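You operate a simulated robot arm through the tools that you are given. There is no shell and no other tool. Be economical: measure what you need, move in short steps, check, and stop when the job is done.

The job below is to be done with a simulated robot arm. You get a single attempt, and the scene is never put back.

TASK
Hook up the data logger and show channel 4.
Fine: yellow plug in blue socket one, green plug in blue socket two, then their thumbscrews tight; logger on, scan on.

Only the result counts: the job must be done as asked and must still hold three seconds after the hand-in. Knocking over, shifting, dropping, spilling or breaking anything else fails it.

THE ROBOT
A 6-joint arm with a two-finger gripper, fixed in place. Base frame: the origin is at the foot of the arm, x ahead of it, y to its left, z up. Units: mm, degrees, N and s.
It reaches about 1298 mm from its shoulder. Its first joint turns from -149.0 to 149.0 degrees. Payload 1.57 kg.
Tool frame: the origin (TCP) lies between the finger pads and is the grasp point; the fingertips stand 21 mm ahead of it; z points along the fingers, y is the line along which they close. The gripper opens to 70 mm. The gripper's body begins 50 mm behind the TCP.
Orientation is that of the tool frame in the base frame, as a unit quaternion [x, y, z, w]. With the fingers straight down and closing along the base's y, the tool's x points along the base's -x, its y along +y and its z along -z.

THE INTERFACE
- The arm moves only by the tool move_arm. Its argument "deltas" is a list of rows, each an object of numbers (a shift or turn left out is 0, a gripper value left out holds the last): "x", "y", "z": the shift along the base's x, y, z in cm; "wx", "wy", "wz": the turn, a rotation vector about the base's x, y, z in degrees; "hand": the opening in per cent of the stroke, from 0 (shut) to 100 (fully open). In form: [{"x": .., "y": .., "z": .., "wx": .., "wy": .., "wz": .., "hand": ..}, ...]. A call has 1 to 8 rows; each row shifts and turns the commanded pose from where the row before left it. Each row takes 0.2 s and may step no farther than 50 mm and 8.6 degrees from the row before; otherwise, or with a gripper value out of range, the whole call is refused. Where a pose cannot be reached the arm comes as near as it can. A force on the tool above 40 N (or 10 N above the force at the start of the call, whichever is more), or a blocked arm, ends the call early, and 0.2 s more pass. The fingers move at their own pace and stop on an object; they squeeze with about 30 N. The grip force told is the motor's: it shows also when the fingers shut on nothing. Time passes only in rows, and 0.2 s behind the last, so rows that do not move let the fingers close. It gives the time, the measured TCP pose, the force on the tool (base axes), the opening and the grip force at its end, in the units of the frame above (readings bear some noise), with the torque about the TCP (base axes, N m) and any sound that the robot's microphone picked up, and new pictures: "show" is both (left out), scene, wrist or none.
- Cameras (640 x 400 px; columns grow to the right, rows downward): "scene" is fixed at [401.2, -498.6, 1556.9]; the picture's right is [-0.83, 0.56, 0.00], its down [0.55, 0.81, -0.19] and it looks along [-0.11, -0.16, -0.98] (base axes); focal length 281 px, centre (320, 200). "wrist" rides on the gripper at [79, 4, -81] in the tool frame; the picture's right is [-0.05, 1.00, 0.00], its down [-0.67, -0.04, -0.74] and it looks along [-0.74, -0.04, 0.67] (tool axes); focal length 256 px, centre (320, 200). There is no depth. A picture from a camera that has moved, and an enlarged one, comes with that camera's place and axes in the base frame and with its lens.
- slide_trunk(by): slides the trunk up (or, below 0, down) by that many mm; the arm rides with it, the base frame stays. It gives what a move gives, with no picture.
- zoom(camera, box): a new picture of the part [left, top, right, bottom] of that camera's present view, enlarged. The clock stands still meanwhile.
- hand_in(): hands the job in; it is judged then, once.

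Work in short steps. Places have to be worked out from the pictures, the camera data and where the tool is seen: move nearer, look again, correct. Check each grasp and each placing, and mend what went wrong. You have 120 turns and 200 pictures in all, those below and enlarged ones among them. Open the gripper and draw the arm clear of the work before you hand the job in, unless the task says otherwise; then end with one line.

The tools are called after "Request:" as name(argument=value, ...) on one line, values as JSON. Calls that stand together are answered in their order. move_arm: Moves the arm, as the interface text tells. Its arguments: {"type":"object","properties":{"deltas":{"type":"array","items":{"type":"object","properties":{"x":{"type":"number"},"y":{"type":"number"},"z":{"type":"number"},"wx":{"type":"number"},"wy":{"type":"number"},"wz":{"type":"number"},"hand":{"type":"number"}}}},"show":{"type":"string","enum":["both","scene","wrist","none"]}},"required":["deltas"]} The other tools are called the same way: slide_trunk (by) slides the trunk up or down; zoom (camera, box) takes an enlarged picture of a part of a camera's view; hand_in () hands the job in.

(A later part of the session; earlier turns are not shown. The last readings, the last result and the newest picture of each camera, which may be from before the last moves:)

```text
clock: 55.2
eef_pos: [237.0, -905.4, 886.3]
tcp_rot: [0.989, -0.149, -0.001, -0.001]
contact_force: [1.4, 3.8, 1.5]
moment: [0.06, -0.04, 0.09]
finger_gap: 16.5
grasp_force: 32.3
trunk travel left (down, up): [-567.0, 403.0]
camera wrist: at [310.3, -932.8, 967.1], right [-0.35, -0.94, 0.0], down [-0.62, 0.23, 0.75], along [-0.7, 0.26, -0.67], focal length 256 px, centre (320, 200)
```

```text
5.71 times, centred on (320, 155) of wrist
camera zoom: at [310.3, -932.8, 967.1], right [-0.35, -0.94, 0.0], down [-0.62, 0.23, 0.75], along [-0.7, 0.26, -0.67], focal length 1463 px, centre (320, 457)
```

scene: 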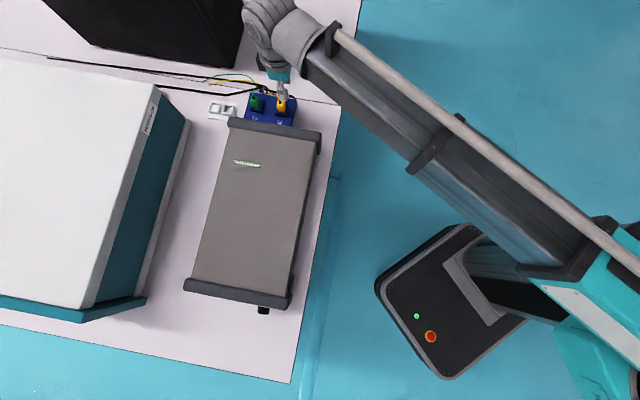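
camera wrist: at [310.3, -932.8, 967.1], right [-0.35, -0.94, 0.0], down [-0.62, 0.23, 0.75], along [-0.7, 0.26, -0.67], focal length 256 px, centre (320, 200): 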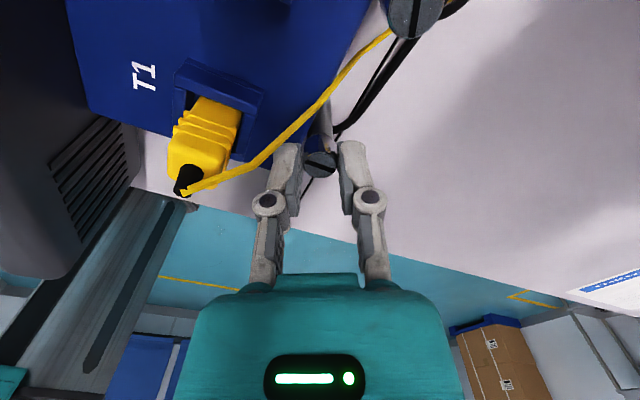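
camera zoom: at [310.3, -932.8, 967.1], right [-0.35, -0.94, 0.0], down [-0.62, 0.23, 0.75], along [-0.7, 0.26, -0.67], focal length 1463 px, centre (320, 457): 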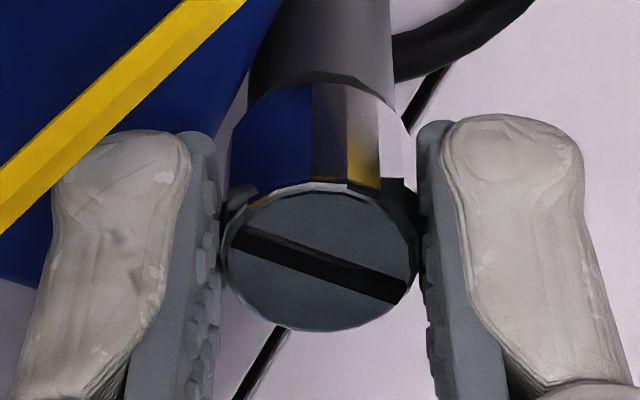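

The slot now slips relative to the fingers, so the screw has reached its stop. I turn a little more to confirm it stays fixed.

Request:
move_arm(deltas=[{"wz": -8}, {"wz": -8}], show="none")

Request:
zoom(camera="wrist", box=[270, 120, 370, 190])

```text
clock: 55.8
eef_pos: [236.3, -905.4, 886.7]
tcp_rot: [0.958, -0.286, -0.001, 0.0]
contact_force: [-0.3, 1.3, 2.0]
moment: [-0.03, 0.01, 0.13]
finger_gap: 16.6
grasp_force: 31.7
trunk travel left (down, up): [-567.0, 403.0]
```

```text
5.71 times, centred on (320, 155) of wrist
camera zoom: at [299.5, -952.4, 966.9], right [-0.59, -0.81, 0.0], down [-0.54, 0.39, 0.75], along [-0.6, 0.44, -0.67], focal length 1463 px, centre (320, 457)
```

zoom: 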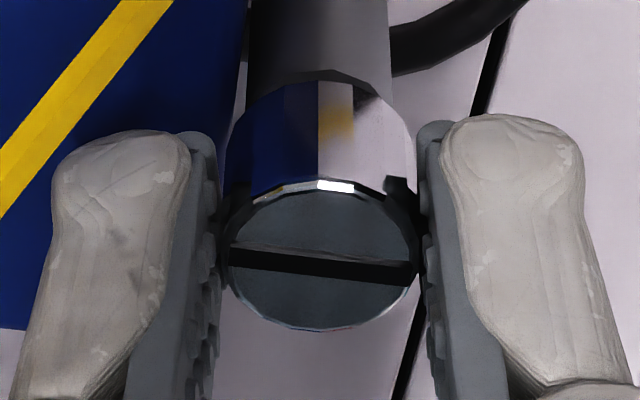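

The head stayed put while the fingers slid around it, so thumbscrew 1 is tight. I release, rise, and unwind the wrist.

Request:
move_arm(deltas=[{"hand": 45}, {}, {}], show="none")

Request:
slide_trunk(by=50)

Request:
move_arm(deltas=[{"wz": 8.4}, {"wz": 8.4}, {"wz": 8.4}, {"wz": 8.4}, {"wz": 8.4}, {"wz": 8.4}, {"wz": 8.4}, {"wz": 8.4}], show="none")

Request:
move_arm(deltas=[{"wz": 8.4, "x": 0.6, "y": -0.6}, {"wz": 8.4, "x": 0.6, "y": -0.6}, {"wz": 8.4, "x": 0.6, "y": -0.6}, {"wz": 8.4, "x": 0.6, "y": -0.6}, {"wz": 8.4, "x": 0.6, "y": -0.6}, {"wz": 8.4, "x": 0.6, "y": -0.6}, {"wz": 8.4, "x": 0.6, "y": -0.6}, {"wz": 8.4, "x": 0.6, "y": -0.6}], show="none")

Request:
move_arm(deltas=[{"wz": 8.4}, {"wz": 8.4}, {"wz": 8.4}, {"wz": 8.4}, {}], show="wrist")

Request:
zoom(camera="wrist", box=[240, 60, 400, 220])

```text
clock: 56.6
eef_pos: [235.6, -905.4, 886.4]
tcp_rot: [0.959, -0.284, -0.001, -0.001]
contact_force: [-0.5, -0.3, -0.5]
moment: [-0.03, -0.01, 0.0]
finger_gap: 31.5
grasp_force: 0.1
trunk travel left (down, up): [-567.0, 403.0]
```

```text
clock: 57.5
eef_pos: [235.5, -903.8, 937.4]
tcp_rot: [0.959, -0.284, -0.002, -0.001]
contact_force: [-0.4, 0.3, 0.2]
moment: [0.0, 0.01, -0.02]
finger_gap: 31.5
grasp_force: 0.2
trunk travel left (down, up): [-617.0, 353.0]
```

```text
clock: 59.3
eef_pos: [236.4, -905.2, 936.1]
tcp_rot: [0.956, 0.294, -0.002, 0.0]
contact_force: [-0.4, 0.4, -0.3]
moment: [-0.02, 0.04, 0.03]
finger_gap: 31.3
grasp_force: 0.1
trunk travel left (down, up): [-617.0, 353.0]
```

```text
clock: 61.1
eef_pos: [283.3, -952.3, 936.7]
tcp_rot: [0.632, 0.775, -0.002, 0.0]
contact_force: [1.0, -0.6, -0.2]
moment: [0.0, 0.03, -0.01]
finger_gap: 31.6
grasp_force: 0.1
trunk travel left (down, up): [-617.0, 353.0]
```

```text
clock: 62.3
eef_pos: [284.2, -952.7, 936.4]
tcp_rot: [0.383, 0.924, -0.001, 0.002]
contact_force: [1.0, -0.4, -0.6]
moment: [0.01, 0.0, 0.0]
finger_gap: 31.4
grasp_force: 0.1
trunk travel left (down, up): [-617.0, 353.0]
camera wrist: at [230.4, -894.3, 1016.6], right [0.74, 0.67, 0.0], down [0.45, -0.49, 0.75], along [0.5, -0.56, -0.66], focal length 256 px, centre (320, 200)
```

wrist: 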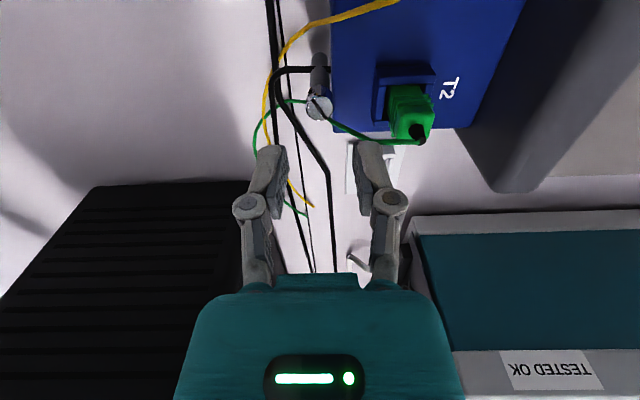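

```text
2.50 times, centred on (320, 140) of wrist
camera zoom: at [230.4, -894.3, 1016.6], right [0.74, 0.67, 0.0], down [0.45, -0.49, 0.75], along [0.5, -0.56, -0.66], focal length 640 px, centre (320, 350)
```

zoom: 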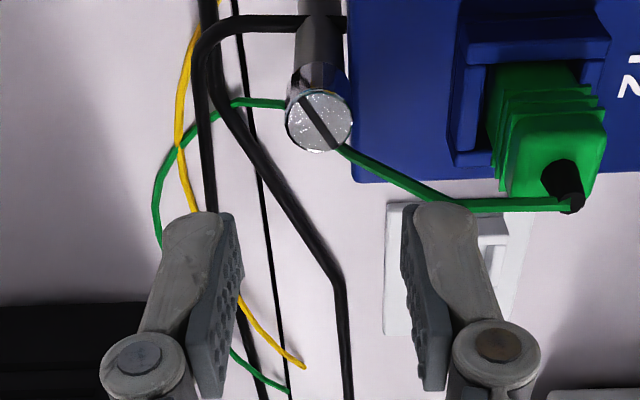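

Thumbscrew 2 is about 1.3 mm short along d1. I correct, lower 50 mm, grip and turn.

Request:
move_arm(deltas=[{"x": -0.09, "y": 0.09}, {}], show="none")

Request:
slide_trunk(by=-50)

Request:
zoom(camera="wrist", box=[240, 80, 400, 240])

Request:
move_arm(deltas=[{"hand": 0}, {}, {}, {}], show="none")

Request:
zoom(camera="wrist", box=[270, 120, 370, 190])

```text
clock: 62.9
eef_pos: [283.0, -951.8, 936.2]
tcp_rot: [0.383, 0.924, -0.001, 0.001]
contact_force: [0.1, 0.4, 0.3]
moment: [0.0, -0.01, -0.02]
finger_gap: 31.5
grasp_force: 0.1
trunk travel left (down, up): [-617.0, 353.0]
```

```text
clock: 63.8
eef_pos: [283.4, -952.5, 885.7]
tcp_rot: [0.382, 0.924, -0.002, 0.002]
contact_force: [0.8, -0.2, -0.8]
moment: [-0.01, 0.03, 0.01]
finger_gap: 31.5
grasp_force: 0.1
trunk travel left (down, up): [-567.0, 403.0]
```

```text
2.50 times, centred on (320, 160) of wrist
camera zoom: at [229.3, -893.1, 966.6], right [0.74, 0.67, 0.0], down [0.44, -0.49, 0.75], along [0.5, -0.56, -0.66], focal length 640 px, centre (320, 300)
```

zoom: 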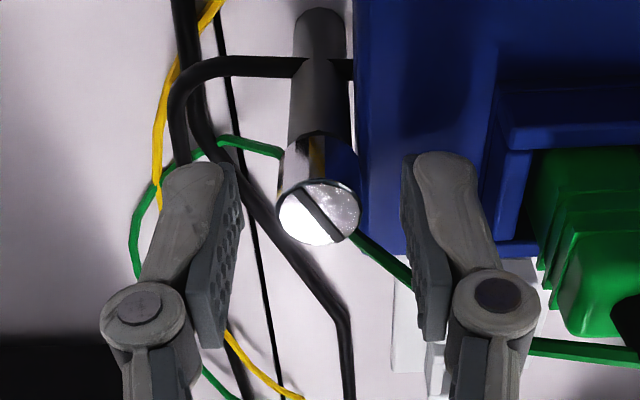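

```text
clock: 64.8
eef_pos: [283.1, -952.3, 885.6]
tcp_rot: [0.383, 0.924, -0.002, 0.0]
contact_force: [0.2, -3.3, 3.0]
moment: [-0.01, 0.07, 0.01]
finger_gap: 16.4
grasp_force: 32.2
trunk travel left (down, up): [-567.0, 403.0]
```

```text
5.71 times, centred on (320, 155) of wrist
camera zoom: at [229.2, -893.2, 966.7], right [0.74, 0.67, 0.0], down [0.44, -0.49, 0.75], along [0.5, -0.56, -0.66], focal length 1463 px, centre (320, 457)
```

zoom: 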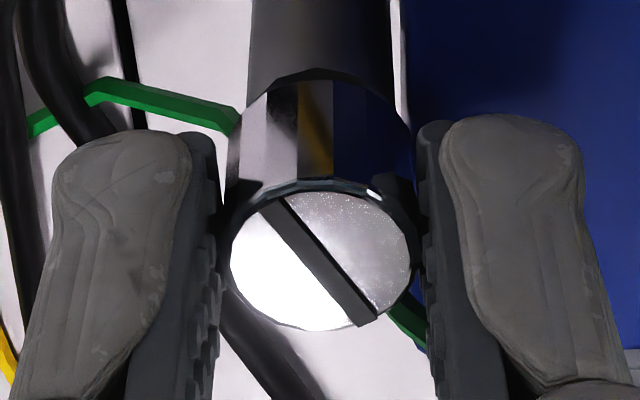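

The grip is good. I turn clockwise 64° and then another 64°.

Request:
move_arm(deltas=[{"wz": -8}, {"wz": -8}, {"wz": -8}, {"wz": -8}, {"wz": -8}, {"wz": -8}, {"wz": -8}, {"wz": -8}], show="none")

Request:
move_arm(deltas=[{"wz": -8}, {"wz": -8}, {"wz": -8}, {"wz": -8}, {"wz": -8}, {"wz": -8}, {"wz": -8}, {"wz": -8}], show="none")

Request:
zoom(camera="wrist", box=[270, 120, 370, 190])

```text
clock: 66.6
eef_pos: [283.5, -952.5, 885.3]
tcp_rot: [0.815, 0.58, -0.002, 0.0]
contact_force: [1.0, -4.2, 6.1]
moment: [0.06, -0.05, -0.02]
finger_gap: 16.8
grasp_force: 31.9
trunk travel left (down, up): [-567.0, 403.0]
```

```text
clock: 68.4
eef_pos: [282.3, -952.3, 886.1]
tcp_rot: [0.998, 0.06, -0.002, 0.0]
contact_force: [7.3, -9.4, 6.3]
moment: [-0.14, -0.21, 0.17]
finger_gap: 16.8
grasp_force: 32.5
trunk travel left (down, up): [-567.0, 403.0]
```

```text
5.71 times, centred on (320, 155) of wrist
camera zoom: at [362.1, -947.7, 966.5], right [0.07, -1.0, 0.0], down [-0.66, -0.04, 0.75], along [-0.75, -0.05, -0.67], focal length 1463 px, centre (320, 457)
```

zoom: 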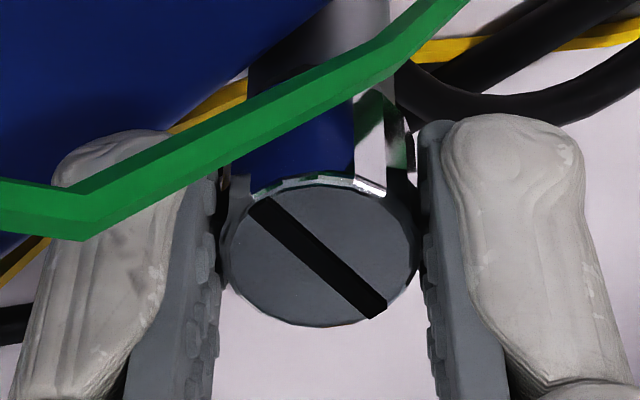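

It slips slightly with mz at 0.17, so the stop is reached near 120°. I turn 32° more to make sure it is tight.

Request:
move_arm(deltas=[{"wz": -8}, {"wz": -8}, {"wz": -8}, {"wz": -8}], show="none")

Request:
zoom(camera="wrist", box=[270, 120, 370, 190])

```text
clock: 69.4
eef_pos: [282.7, -952.5, 885.6]
tcp_rot: [0.976, -0.217, -0.001, -0.001]
contact_force: [-0.4, -7.6, 0.1]
moment: [-0.04, 0.11, 0.23]
finger_gap: 16.7
grasp_force: 32.1
trunk travel left (down, up): [-567.0, 403.0]
```

```text
5.71 times, centred on (320, 155) of wrist
camera zoom: at [352.5, -990.6, 966.1], right [-0.47, -0.88, 0.0], down [-0.59, 0.31, 0.75], along [-0.66, 0.35, -0.66], focal length 1463 px, centre (320, 457)
```

zoom: 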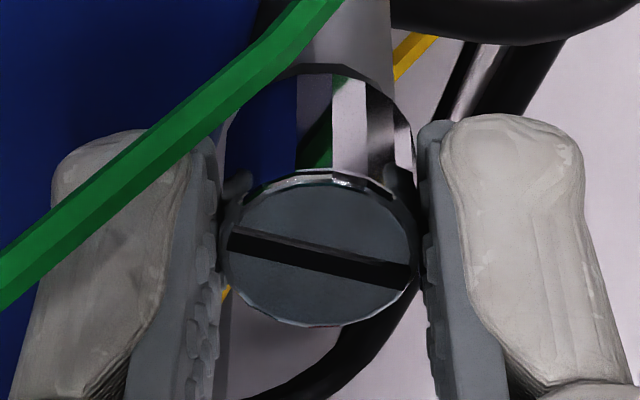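

Thumbscrew 2 is tight, with the slot fixed at the same angle as screw 1 and mz at 0.23. I release, rise 120 mm and travel to view the logger's front panel, which faces +x+y, with the camera looking back at it.

Request:
move_arm(deltas=[{"hand": 45}, {}, {}], show="none")

Request:
slide_trunk(by=130)

Request:
zoom(camera="scene", box=[220, 80, 320, 140])

Request:
move_arm(deltas=[{"x": 2.78, "y": 3.72, "wz": 5}, {"x": 2.78, "y": 3.72, "wz": 5}, {"x": 2.78, "y": 3.72, "wz": 5}, {"x": 2.78, "y": 3.72, "wz": 5}, {"x": 2.78, "y": 3.72, "wz": 5}, {"x": 2.78, "y": 3.72, "wz": 5}, {"x": 2.78, "y": 3.72, "wz": 5}])

```text
clock: 70.2
eef_pos: [283.3, -952.1, 886.7]
tcp_rot: [0.976, -0.217, -0.003, -0.001]
contact_force: [0.0, 0.4, -0.2]
moment: [0.01, -0.03, 0.0]
finger_gap: 31.5
grasp_force: 0.0
trunk travel left (down, up): [-567.0, 403.0]
```

```text
clock: 71.8
eef_pos: [282.6, -952.7, 1015.5]
tcp_rot: [0.976, -0.216, -0.002, -0.001]
contact_force: [-0.7, 0.9, -0.6]
moment: [-0.03, 0.01, -0.03]
finger_gap: 31.2
grasp_force: 0.0
trunk travel left (down, up): [-697.0, 273.0]
```

```text
6.40 times, centred on (270, 110) of scene
camera zoom: at [401.2, -498.6, 1556.9], right [-0.83, 0.56, 0.0], down [0.55, 0.81, -0.19], along [-0.11, -0.16, -0.98], focal length 1801 px, centre (640, 776)
```

zoom: 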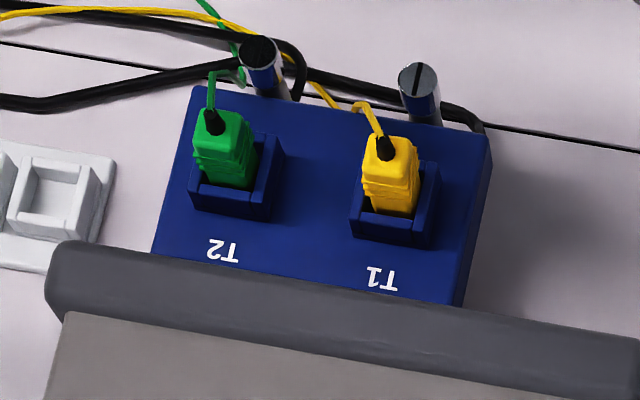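

```text
clock: 73.4
eef_pos: [482.4, -689.9, 1015.8]
tcp_rot: [0.996, 0.088, -0.003, -0.001]
contact_force: [0.6, -0.1, 0.3]
moment: [0.0, -0.02, -0.02]
finger_gap: 31.2
grasp_force: 0.1
trunk travel left (down, up): [-697.0, 273.0]
camera wrist: at [560.7, -680.1, 1096.6], right [0.12, -0.99, 0.0], down [-0.66, -0.08, 0.75], along [-0.74, -0.09, -0.66], focal length 256 px, centre (320, 200)
```

scene: 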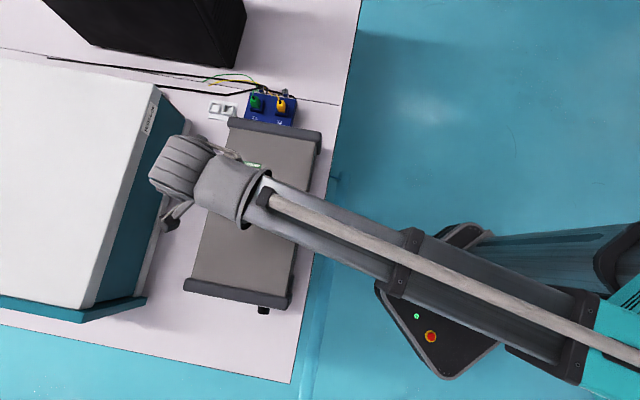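
wrist: 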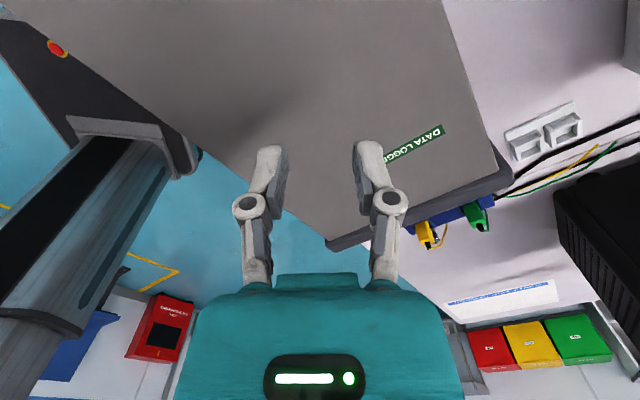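

Both plugs and screws look good. I continue toward the front.

Request:
move_arm(deltas=[{"x": 2.78, "y": 3.72, "wz": 5}, {"x": 2.78, "y": 3.72, "wz": 5}, {"x": 2.78, "y": 3.72, "wz": 5}, {"x": 2.78, "y": 3.72, "wz": 5}, {"x": 2.78, "y": 3.72, "wz": 5}, {"x": 2.78, "y": 3.72, "wz": 5}, {"x": 2.78, "y": 3.72, "wz": 5}, {}])

```text
clock: 75.2
eef_pos: [675.9, -429.5, 1015.9]
tcp_rot: [0.924, 0.383, -0.002, 0.0]
contact_force: [-0.5, 0.5, -0.9]
moment: [0.0, 0.0, 0.01]
finger_gap: 31.5
grasp_force: 0.1
trunk travel left (down, up): [-697.0, 273.0]
camera wrist: at [733.5, -376.0, 1096.6], right [0.67, -0.74, 0.0], down [-0.49, -0.45, 0.75], along [-0.56, -0.5, -0.66], focal length 256 px, centre (320, 200)
```

scene: 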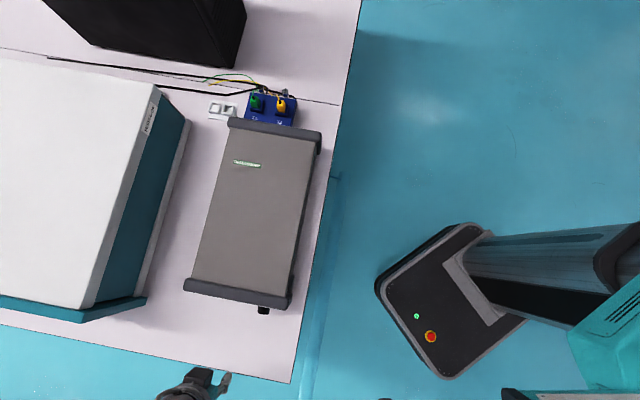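
wrist: 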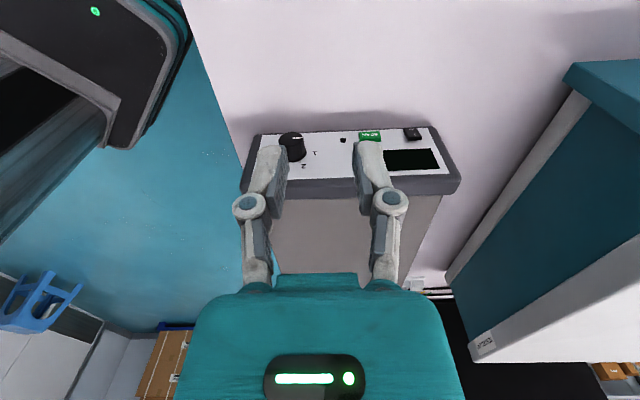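

The front panel is in view: a rotary knob, a green button, a rocker and a display. I enlarge it.

Request:
zoom(camera="wrist", box=[240, 110, 360, 200])

Request:
zoom(camera="wrist", box=[340, 110, 460, 200])

```text
4.44 times, centred on (300, 155) of wrist
camera zoom: at [733.5, -376.0, 1096.6], right [0.67, -0.74, 0.0], down [-0.49, -0.45, 0.75], along [-0.56, -0.5, -0.66], focal length 1138 px, centre (409, 400)
```

zoom: 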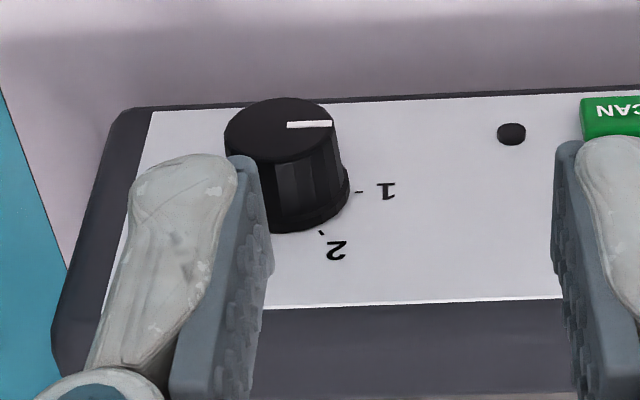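

```text
4.44 times, centred on (400, 155) of wrist
camera zoom: at [733.5, -376.0, 1096.6], right [0.67, -0.74, 0.0], down [-0.49, -0.45, 0.75], along [-0.56, -0.5, -0.66], focal length 1138 px, centre (-36, 400)
```

zoom: 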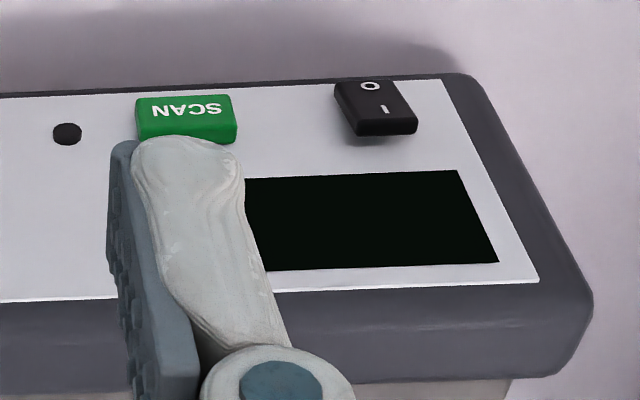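

The knob points at 1. Numbers 3 and 4 are hidden by a finger, so I open the gripper wide and lower 70 mm for a flatter view.

Request:
move_arm(deltas=[{"hand": 100}, {"x": 1.5, "y": 1.5}, {}], show="none")

Request:
slide_trunk(by=-80)

Request:
zoom(camera="wrist", box=[200, 100, 480, 260])

Request:
zoom(camera="wrist", box=[240, 120, 360, 220])

```text
clock: 76.0
eef_pos: [687.8, -414.2, 1015.8]
tcp_rot: [0.924, 0.383, -0.003, -0.001]
contact_force: [-0.1, -0.8, -0.3]
moment: [-0.01, 0.02, -0.02]
finger_gap: 70.0
grasp_force: 0.1
trunk travel left (down, up): [-697.0, 273.0]
```

```text
clock: 77.2
eef_pos: [688.8, -415.4, 935.7]
tcp_rot: [0.924, 0.383, -0.002, 0.0]
contact_force: [-0.1, 0.2, -0.2]
moment: [0.0, 0.01, -0.01]
finger_gap: 69.9
grasp_force: 0.1
trunk travel left (down, up): [-617.0, 353.0]
```

```text
2.29 times, centred on (340, 180) of wrist
camera zoom: at [747.1, -362.2, 1016.6], right [0.67, -0.74, 0.0], down [-0.49, -0.44, 0.75], along [-0.56, -0.5, -0.66], focal length 585 px, centre (274, 246)
```

zoom: 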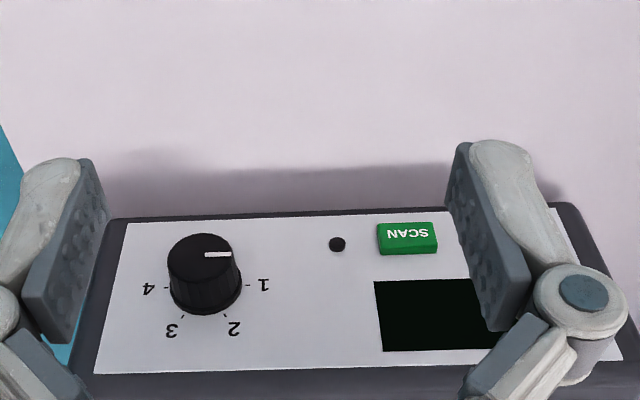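

```text
4.00 times, centred on (300, 170) of wrist
camera zoom: at [747.1, -362.2, 1016.6], right [0.67, -0.74, 0.0], down [-0.49, -0.44, 0.75], along [-0.56, -0.5, -0.66], focal length 1024 px, centre (400, 320)
```

zoom: 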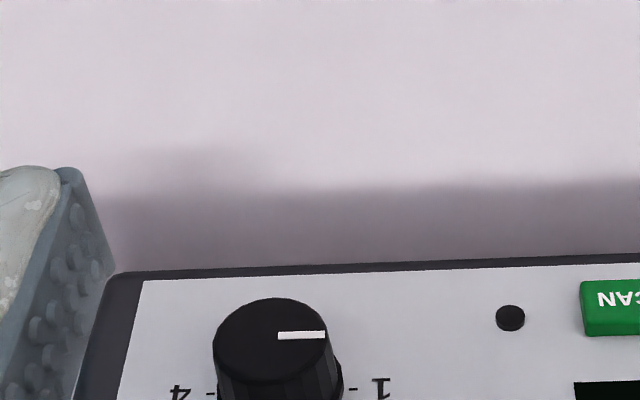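

Panel geometry: knob at d1≈742, z≈855, now on 1 and needing a 180° clockwise turn (seen from the front) to 4. SCAN is at d1≈834, z≈833, and the rocker at d1≈887, z≈825 with "I" uppermost. The controls need a horizontal tool, so I first turn the heading +180° while backing off in front, so that the camera ends up on top.

Request:
move_arm(deltas=[{"wz": 8.5, "x": 0.5, "y": 0.5}, {"wz": 8.5, "x": 0.5, "y": 0.5}, {"wz": 8.5, "x": 0.5, "y": 0.5}, {"wz": 8.5, "x": 0.5, "y": 0.5}, {"wz": 8.5, "x": 0.5, "y": 0.5}, {"wz": 8.5, "x": 0.5, "y": 0.5}, {"wz": 8.5, "x": 0.5, "y": 0.5}, {"wz": 8.5, "x": 0.5, "y": 0.5}], show="none")

Request:
move_arm(deltas=[{"wz": 8.5}, {"wz": 8.5}, {"wz": 8.5}, {"wz": 8.5}, {"wz": 8.5}, {"wz": 8.5}, {"wz": 8.5}, {"wz": 8.5}], show="none")

Request:
move_arm(deltas=[{"wz": 8.5}, {"wz": 8.5}, {"wz": 8.5}, {"wz": 8.5}, {"wz": 8.5}, {"wz": 1.5, "hand": 0}, {}, {}])

```text
clock: 79.0
eef_pos: [729.2, -375.1, 936.9]
tcp_rot: [0.551, 0.834, -0.001, 0.002]
contact_force: [-0.6, -0.8, 0.0]
moment: [0.02, -0.02, -0.03]
finger_gap: 70.2
grasp_force: 0.0
trunk travel left (down, up): [-617.0, 353.0]
```

```text
clock: 80.8
eef_pos: [729.4, -374.6, 935.1]
tcp_rot: [-0.01, 1.0, 0.0, 0.001]
contact_force: [-1.1, 0.0, -0.1]
moment: [0.0, -0.01, -0.01]
finger_gap: 70.0
grasp_force: 0.2
trunk travel left (down, up): [-617.0, 353.0]
```

```text
clock: 82.6
eef_pos: [728.0, -375.0, 936.5]
tcp_rot: [-0.382, 0.924, -0.001, 0.002]
contact_force: [0.6, 0.0, -0.3]
moment: [0.02, -0.03, 0.01]
finger_gap: 0.3
grasp_force: 23.6
trunk travel left (down, up): [-617.0, 353.0]
camera wrist: at [668.7, -429.1, 1016.6], right [-0.67, 0.74, 0.0], down [0.49, 0.45, 0.75], along [0.56, 0.5, -0.66], focal length 256 px, centre (320, 200)
```

scene: 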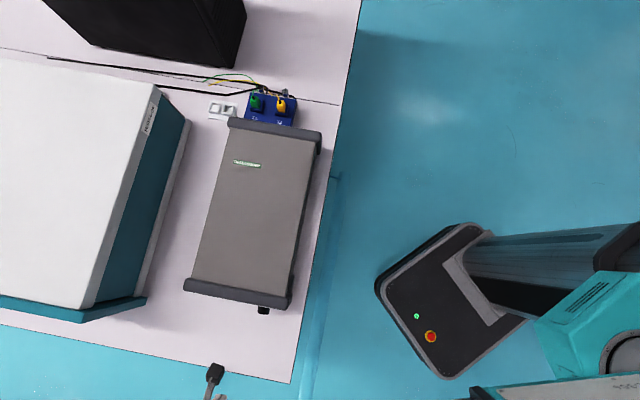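
wrist: 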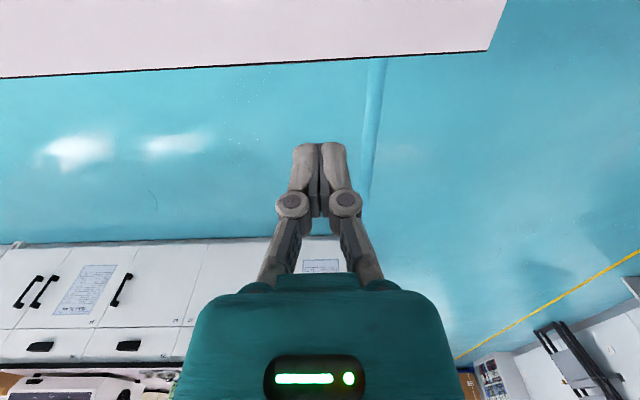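

Heading is now +45°. I try tilting the fingers toward the panel (-d2) by 32° and see how the arm follows.

Request:
move_arm(deltas=[{"wx": -5.7, "wy": 5.7}, {"wx": -5.7, "wy": 5.7}, {"wx": -5.7, "wy": 5.7}, {"wx": -5.7, "wy": 5.7}, {}])

```text
clock: 83.8
eef_pos: [728.0, -375.7, 963.8]
tcp_rot: [-0.368, 0.888, -0.107, -0.255]
contact_force: [1.1, 0.7, 0.2]
moment: [0.0, -0.01, 0.01]
finger_gap: 0.0
grasp_force: 28.5
out of reach, approached as far as the arm can: row 2, 3, 4
trunk travel left (down, up): [-617.0, 353.0]
camera wrist: at [707.6, -389.7, 1075.0], right [-0.67, 0.74, -0.03], down [0.7, 0.65, 0.28], along [0.22, 0.17, -0.96], focal length 256 px, centre (320, 200)
```

scene: 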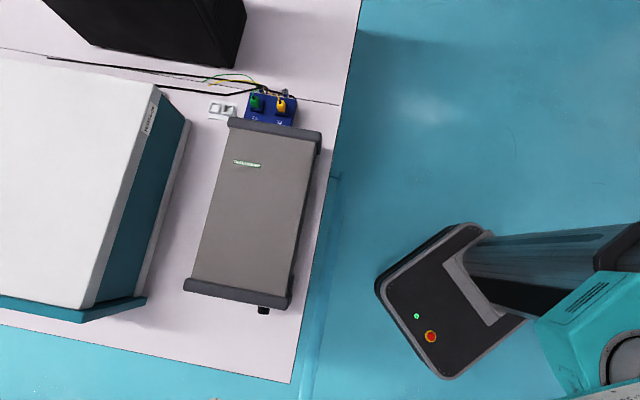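
wrist: 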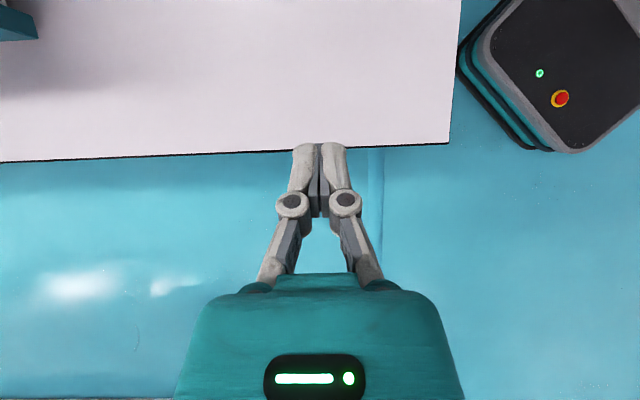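

The tilt works. The TCP rises because the wrist pivot sits about 178 mm behind it at a fixed height. I continue to about 88°, commanding the matching rise.

Request:
move_arm(deltas=[{"z": 2.7}, {"wx": -5.7, "wy": 5.7, "z": 1.46}, {"wx": -5.7, "wy": 5.7, "z": 1.73}, {"wx": -5.7, "wy": 5.7, "z": 1.96}, {"wx": -5.7, "wy": 5.7, "z": 2.15}, {"wx": -5.7, "wy": 5.7, "z": 2.3}, {"wx": -5.7, "wy": 5.7, "z": 2.4}, {"wx": -5.7, "wy": 5.7, "z": 2.47}])

```text
clock: 85.6
eef_pos: [719.0, -408.1, 1117.4]
tcp_rot: [-0.279, 0.659, -0.273, -0.643]
contact_force: [-0.6, 0.4, 0.5]
moment: [-0.02, -0.01, -0.02]
finger_gap: 0.0
grasp_force: 28.4
out of reach, approached as far as the arm can: row 1, 3, 6, 7, 8
trunk travel left (down, up): [-617.0, 353.0]
camera wrist: at [770.2, -348.0, 1198.6], right [-0.72, 0.7, -0.05], down [0.56, 0.52, -0.65], along [-0.42, -0.49, -0.76], focal length 256 px, centre (320, 200)
```

scene: 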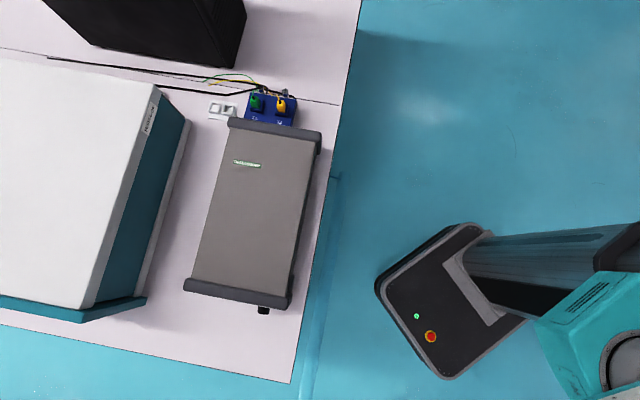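
wrist: 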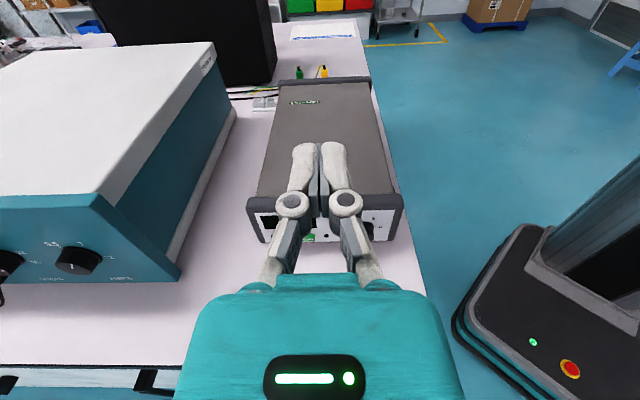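

Now the tool is horizontal, pointing at the panel from the front, with an upright camera view. I check that the pose has settled and enlarge the panel.

Request:
move_arm(deltas=[{}, {}], show="none")

Request:
zoom(camera="wrist", box=[240, 170, 420, 260])

```text
clock: 86.2
eef_pos: [718.6, -408.2, 1116.9]
tcp_rot: [-0.279, 0.659, -0.272, -0.643]
contact_force: [-0.4, -0.1, 0.1]
moment: [0.02, -0.02, -0.03]
finger_gap: 0.0
grasp_force: 28.5
trunk travel left (down, up): [-617.0, 353.0]
```

```text
3.56 times, centred on (330, 215) of wrist
camera zoom: at [770.0, -348.5, 1198.3], right [-0.72, 0.7, -0.05], down [0.56, 0.52, -0.65], along [-0.42, -0.49, -0.76], focal length 910 px, centre (284, 147)
```

zoom: 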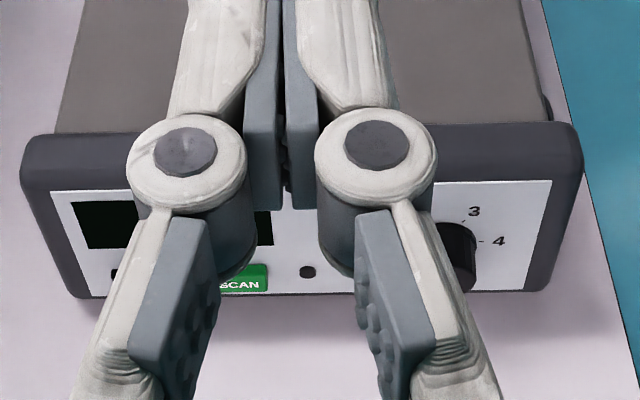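

Next I tip the tool about 20° downward, so the wrist stays well clear of the bench, and shift along d1 toward the rocker.

Request:
move_arm(deltas=[{"wx": 4.7, "wy": -4.7, "z": -1.9}, {"wx": 4.7, "wy": -4.7, "z": -2.0}, {"wx": 4.7, "wy": -4.7, "z": -2.0}, {"x": 3.2, "y": -3.2}, {"x": 3.2, "y": -3.2}, {}], show="none")

Request:
slide_trunk(by=-130)

Request:
move_arm(deltas=[{}])

Request:
zoom(camera="wrist", box=[220, 120, 420, 260])

```text
clock: 87.6
eef_pos: [783.0, -472.7, 1054.6]
tcp_rot: [-0.317, 0.763, -0.216, -0.52]
contact_force: [-0.4, -0.5, -0.8]
moment: [-0.02, 0.02, -0.01]
finger_gap: 0.0
grasp_force: 28.2
out of reach, approached as far as the arm can: row 4
trunk travel left (down, up): [-617.0, 353.0]
```

```text
clock: 89.2
eef_pos: [782.5, -471.2, 923.9]
tcp_rot: [-0.317, 0.764, -0.216, -0.519]
contact_force: [0.0, -0.8, -0.9]
moment: [0.03, 0.02, 0.03]
finger_gap: 0.0
grasp_force: 28.8
trunk travel left (down, up): [-487.0, 483.0]
```

```text
clock: 89.5
eef_pos: [783.4, -471.0, 924.7]
tcp_rot: [-0.316, 0.764, -0.215, -0.52]
contact_force: [-0.4, 0.7, -0.6]
moment: [-0.01, -0.02, 0.05]
finger_gap: 0.1
grasp_force: 28.2
trunk travel left (down, up): [-487.0, 483.0]
camera wrist: at [811.7, -437.2, 1027.1], right [-0.69, 0.72, -0.05], down [0.69, 0.64, -0.35], along [-0.22, -0.27, -0.94], focal length 256 px, centre (320, 200)
```

scene: 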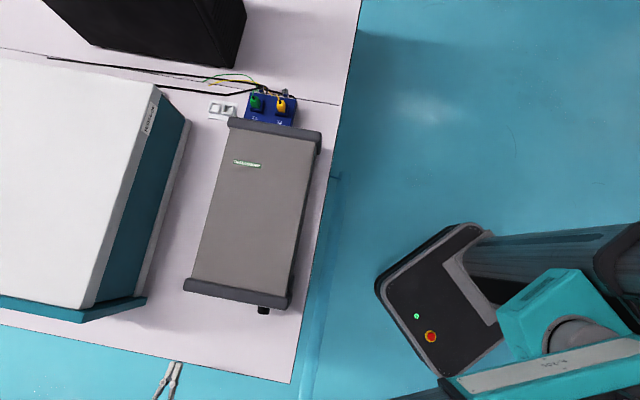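
wrist: 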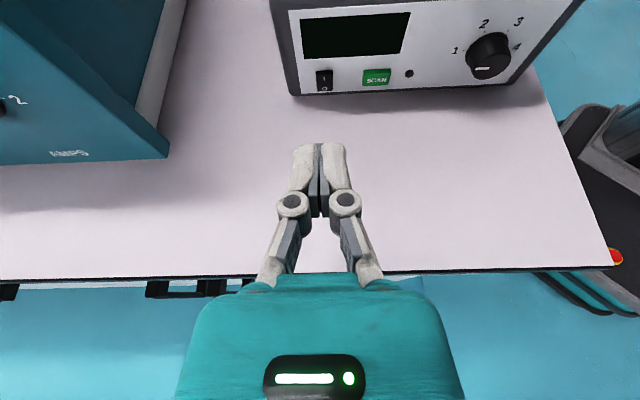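

```text
2.86 times, centred on (320, 190) of wrist
camera zoom: at [811.7, -437.2, 1027.1], right [-0.69, 0.72, -0.05], down [0.69, 0.64, -0.35], along [-0.22, -0.27, -0.94], focal length 731 px, centre (320, 229)
```

zoom: 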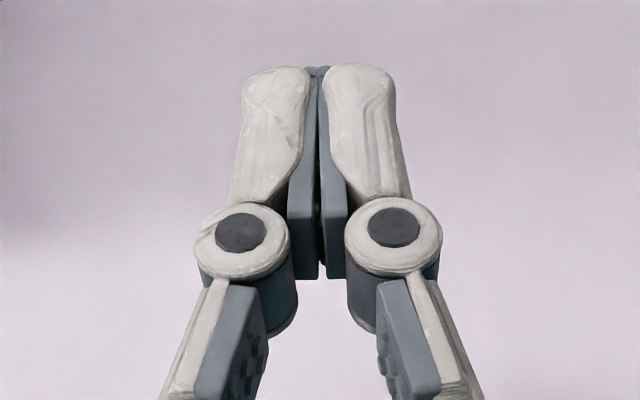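

A clear view of the panel. I enlarge the rocker, SCAN and the knob.

Request:
zoom(camera="wrist", box=[280, 0, 420, 110])

Request:
zoom(camera="wrist", box=[420, 0, 560, 110])

```text
3.64 times, centred on (350, 55) of wrist
camera zoom: at [811.7, -437.2, 1027.1], right [-0.69, 0.72, -0.05], down [0.69, 0.64, -0.35], along [-0.22, -0.27, -0.94], focal length 931 px, centre (211, 727)
```

zoom: 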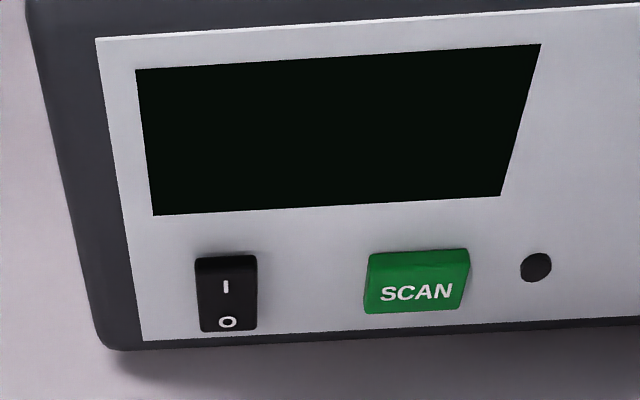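

```text
3.64 times, centred on (490, 55) of wrist
camera zoom: at [811.7, -437.2, 1027.1], right [-0.69, 0.72, -0.05], down [0.69, 0.64, -0.35], along [-0.22, -0.27, -0.94], focal length 931 px, centre (-298, 727)
```

zoom: 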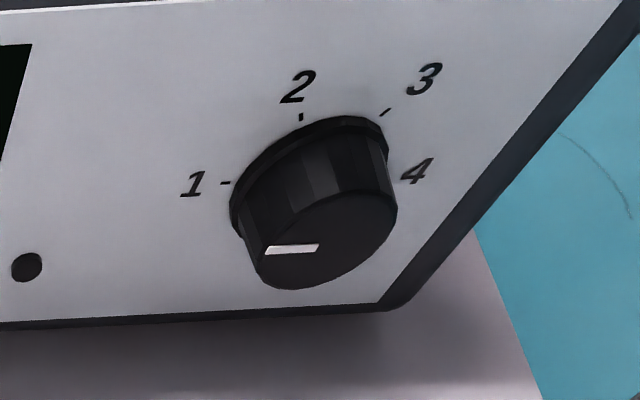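

Targets refined: the rocker's "I" half is at d1≈884, z≈838, SCAN at d1≈834, z≈836, and the knob axis at d1≈742, z≈856. I lower the tip to z≈836, line up on the rocker and approach.

Request:
slide_trunk(by=-82)

Request:
move_arm(deltas=[{"x": -0.21, "y": 0.21}, {"x": -2.0, "y": -2.0}, {"x": -2.0, "y": -2.0}, {"x": -2.0, "y": -2.0}, {}], show="wrist")

Request:
zoom(camera="wrist", box=[260, 80, 380, 180])

```text
clock: 90.7
eef_pos: [783.8, -472.9, 841.9]
tcp_rot: [-0.317, 0.763, -0.216, -0.52]
contact_force: [-0.2, 0.1, -0.6]
moment: [0.0, 0.0, 0.01]
finger_gap: 0.0
grasp_force: 28.9
trunk travel left (down, up): [-405.0, 565.0]
```

```text
clock: 91.9
eef_pos: [722.0, -529.0, 840.8]
tcp_rot: [-0.317, 0.764, -0.216, -0.519]
contact_force: [-0.5, -0.2, -0.1]
moment: [-0.01, -0.02, 0.01]
finger_gap: 0.0
grasp_force: 28.3
trunk travel left (down, up): [-405.0, 565.0]
camera wrist: at [750.1, -493.6, 945.0], right [-0.69, 0.72, -0.05], down [0.69, 0.64, -0.35], along [-0.22, -0.27, -0.94], focal length 256 px, centre (320, 200)
```

wrist: 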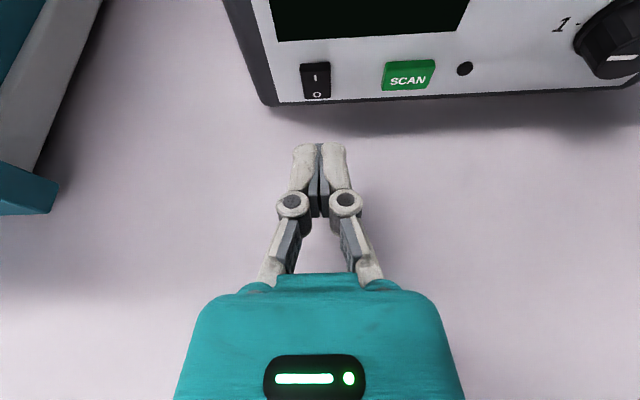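

```text
4.00 times, centred on (320, 130) of wrist
camera zoom: at [750.1, -493.6, 945.0], right [-0.69, 0.72, -0.05], down [0.69, 0.64, -0.35], along [-0.22, -0.27, -0.94], focal length 1024 px, centre (320, 480)
```

zoom: 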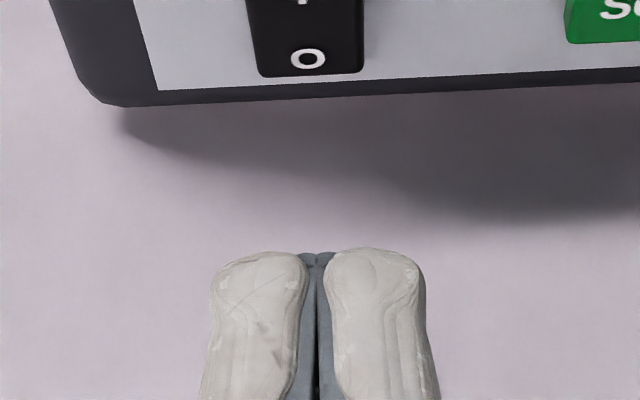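

Aligned at d1=884. I raise 3 mm, advance 32 mm, then press in small steps until force or a click.

Request:
slide_trunk(by=3)

Request:
move_arm(deltas=[{"x": -1.15, "y": -1.15}, {"x": -1.15, "y": -1.15}, {}, {"x": -0.15, "y": -0.15}, {"x": -0.15, "y": -0.15}, {"x": -0.15, "y": -0.15}], show="wrist")

Request:
zoom(camera="wrist", box=[260, 80, 420, 180])

```text
clock: 92.5
eef_pos: [721.2, -528.9, 843.7]
tcp_rot: [-0.317, 0.764, -0.215, -0.519]
contact_force: [0.0, 0.0, -0.1]
moment: [-0.01, 0.0, 0.01]
finger_gap: 0.0
grasp_force: 28.6
trunk travel left (down, up): [-408.0, 562.0]
```

```text
clock: 93.8
eef_pos: [695.0, -556.5, 845.7]
tcp_rot: [-0.318, 0.764, -0.216, -0.518]
contact_force: [0.9, -0.1, 0.2]
moment: [0.01, 0.0, 0.01]
finger_gap: 0.1
grasp_force: 28.4
trunk travel left (down, up): [-408.0, 562.0]
camera wrist: at [723.5, -520.8, 947.9], right [-0.69, 0.72, -0.05], down [0.69, 0.64, -0.35], along [-0.22, -0.27, -0.94], focal length 256 px, centre (320, 200)
```

wrist: 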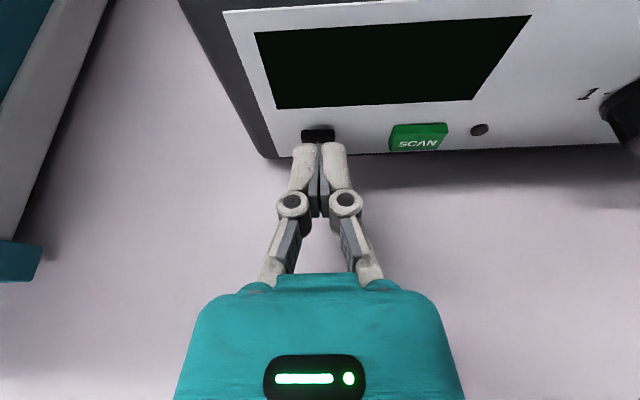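

```text
4.00 times, centred on (340, 130) of wrist
camera zoom: at [723.5, -520.8, 947.9], right [-0.69, 0.72, -0.05], down [0.69, 0.64, -0.35], along [-0.22, -0.27, -0.94], focal length 1024 px, centre (240, 480)
```

zoom: 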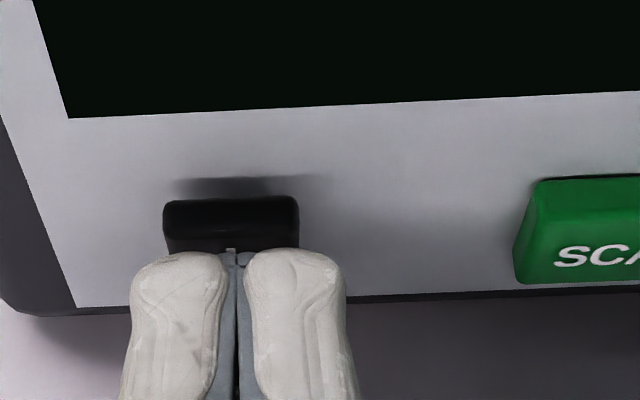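

Nearly touching. I press on in 2 mm steps.

Request:
move_arm(deltas=[{"x": -0.15, "y": -0.15}, {"x": -0.15, "y": -0.15}, {"x": -0.15, "y": -0.15}], show="wrist")

Request:
zoom(camera="wrist", box=[260, 80, 420, 180])

```text
clock: 94.7
eef_pos: [693.4, -558.7, 843.2]
tcp_rot: [-0.319, 0.763, -0.218, -0.519]
contact_force: [21.0, 17.1, 8.4]
moment: [-0.11, 0.09, 0.05]
finger_gap: 5.9
grasp_force: 28.6
trunk travel left (down, up): [-408.0, 562.0]
camera wrist: at [720.9, -522.3, 948.1], right [-0.7, 0.72, -0.05], down [0.69, 0.64, -0.35], along [-0.22, -0.28, -0.94], focal length 256 px, centre (320, 200)
```

wrist: 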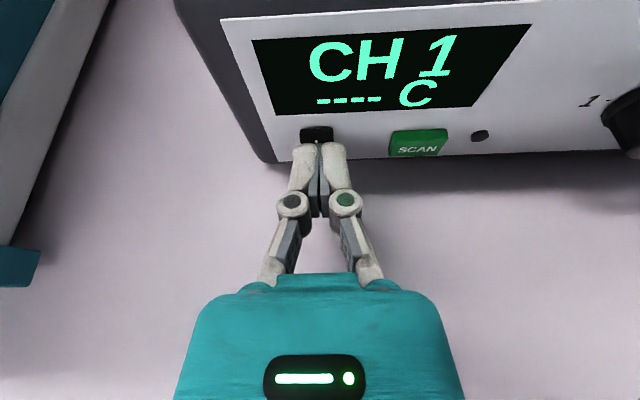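

```text
4.00 times, centred on (340, 130) of wrist
camera zoom: at [720.9, -522.3, 948.1], right [-0.7, 0.72, -0.05], down [0.69, 0.64, -0.35], along [-0.22, -0.28, -0.94], focal length 1024 px, centre (240, 480)
```

zoom: 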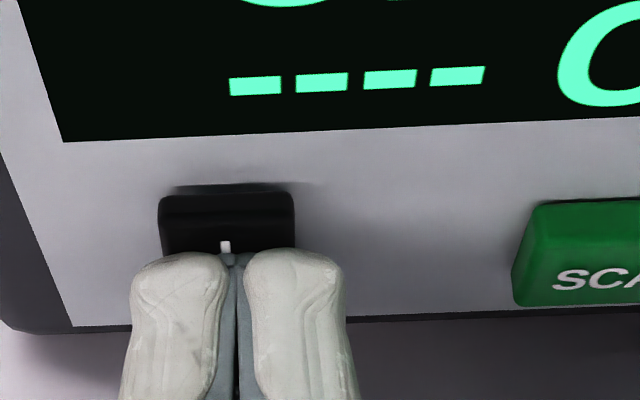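

The logger is on (CH 1, ----). I back off 30 mm and move over to SCAN, 50 mm along -d1.

Request:
move_arm(deltas=[{"x": 1.1, "y": 1.1}, {"x": 1.1, "y": 1.1}, {"x": -1.77, "y": 1.77}, {"x": -1.77, "y": 1.77}, {}], show="wrist")

Request:
zoom(camera="wrist", box=[220, 40, 420, 180])

```text
clock: 95.8
eef_pos: [675.7, -505.4, 844.5]
tcp_rot: [-0.317, 0.763, -0.217, -0.521]
contact_force: [-0.5, 0.1, -0.1]
moment: [0.0, -0.05, -0.01]
finger_gap: 0.0
grasp_force: 28.0
trunk travel left (down, up): [-408.0, 562.0]
camera wrist: at [705.2, -469.0, 948.4], right [-0.69, 0.72, -0.05], down [0.69, 0.64, -0.35], along [-0.22, -0.28, -0.94], focal length 256 px, centre (320, 200)
```

wrist: 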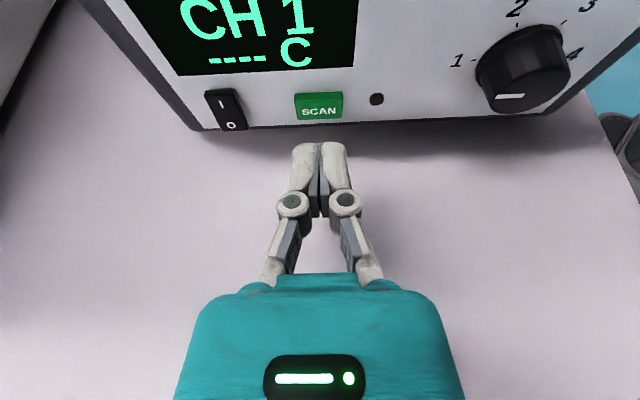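

```text
2.86 times, centred on (320, 110) of wrist
camera zoom: at [705.2, -469.0, 948.4], right [-0.69, 0.72, -0.05], down [0.69, 0.64, -0.35], along [-0.22, -0.28, -0.94], focal length 731 px, centre (320, 457)
```

zoom: 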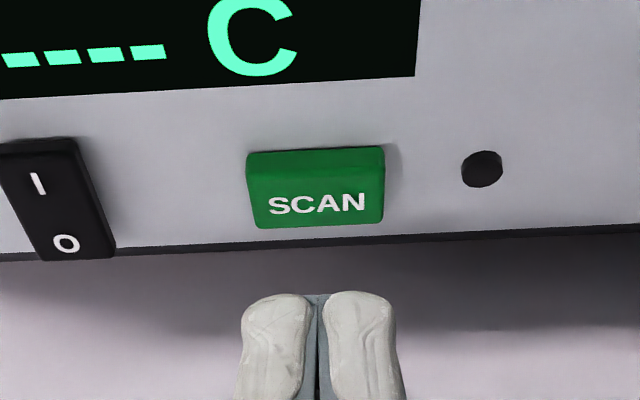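

Aligned with SCAN. I advance and press once in small steps.

Request:
move_arm(deltas=[{"x": -0.7, "y": -0.7}, {"x": -0.7, "y": -0.7}, {"x": -0.12, "y": -0.12}, {"x": -0.12, "y": -0.12}, {"x": -0.12, "y": -0.12}, {"x": -0.12, "y": -0.12}], show="wrist")

```text
clock: 97.2
eef_pos: [656.7, -522.6, 843.9]
tcp_rot: [-0.316, 0.763, -0.216, -0.52]
contact_force: [-0.1, 0.0, -0.2]
moment: [0.01, 0.0, -0.02]
finger_gap: 0.0
grasp_force: 28.9
trunk travel left (down, up): [-408.0, 562.0]
camera wrist: at [686.0, -486.8, 948.1], right [-0.69, 0.72, -0.05], down [0.69, 0.64, -0.35], along [-0.22, -0.27, -0.94], focal length 256 px, centre (320, 200)
```

wrist: 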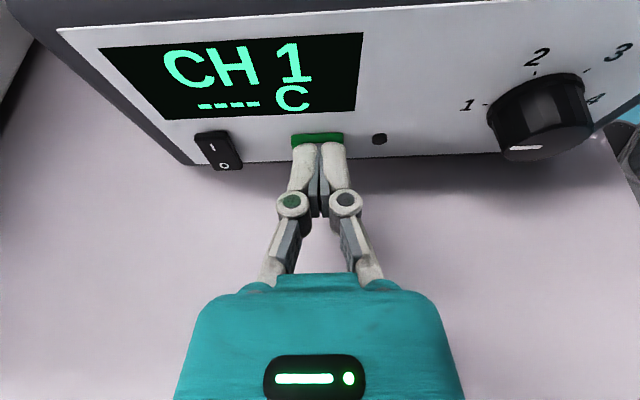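

No contact yet; I go on in small steps.

Request:
move_arm(deltas=[{"x": -0.12, "y": -0.12}, {"x": -0.12, "y": -0.12}, {"x": -0.12, "y": -0.12}], show="wrist")

```text
clock: 98.0
eef_pos: [653.4, -524.6, 844.4]
tcp_rot: [-0.317, 0.764, -0.215, -0.518]
contact_force: [1.4, 1.1, 0.9]
moment: [0.02, 0.01, -0.01]
finger_gap: 6.2
grasp_force: 28.4
trunk travel left (down, up): [-408.0, 562.0]
heard: click
camera wrist: at [682.2, -489.2, 947.9], right [-0.69, 0.72, -0.05], down [0.69, 0.64, -0.35], along [-0.22, -0.27, -0.94], focal length 256 px, centre (320, 200)
```

wrist: 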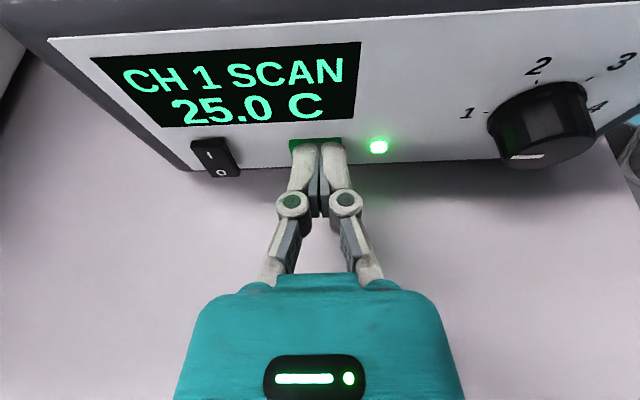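

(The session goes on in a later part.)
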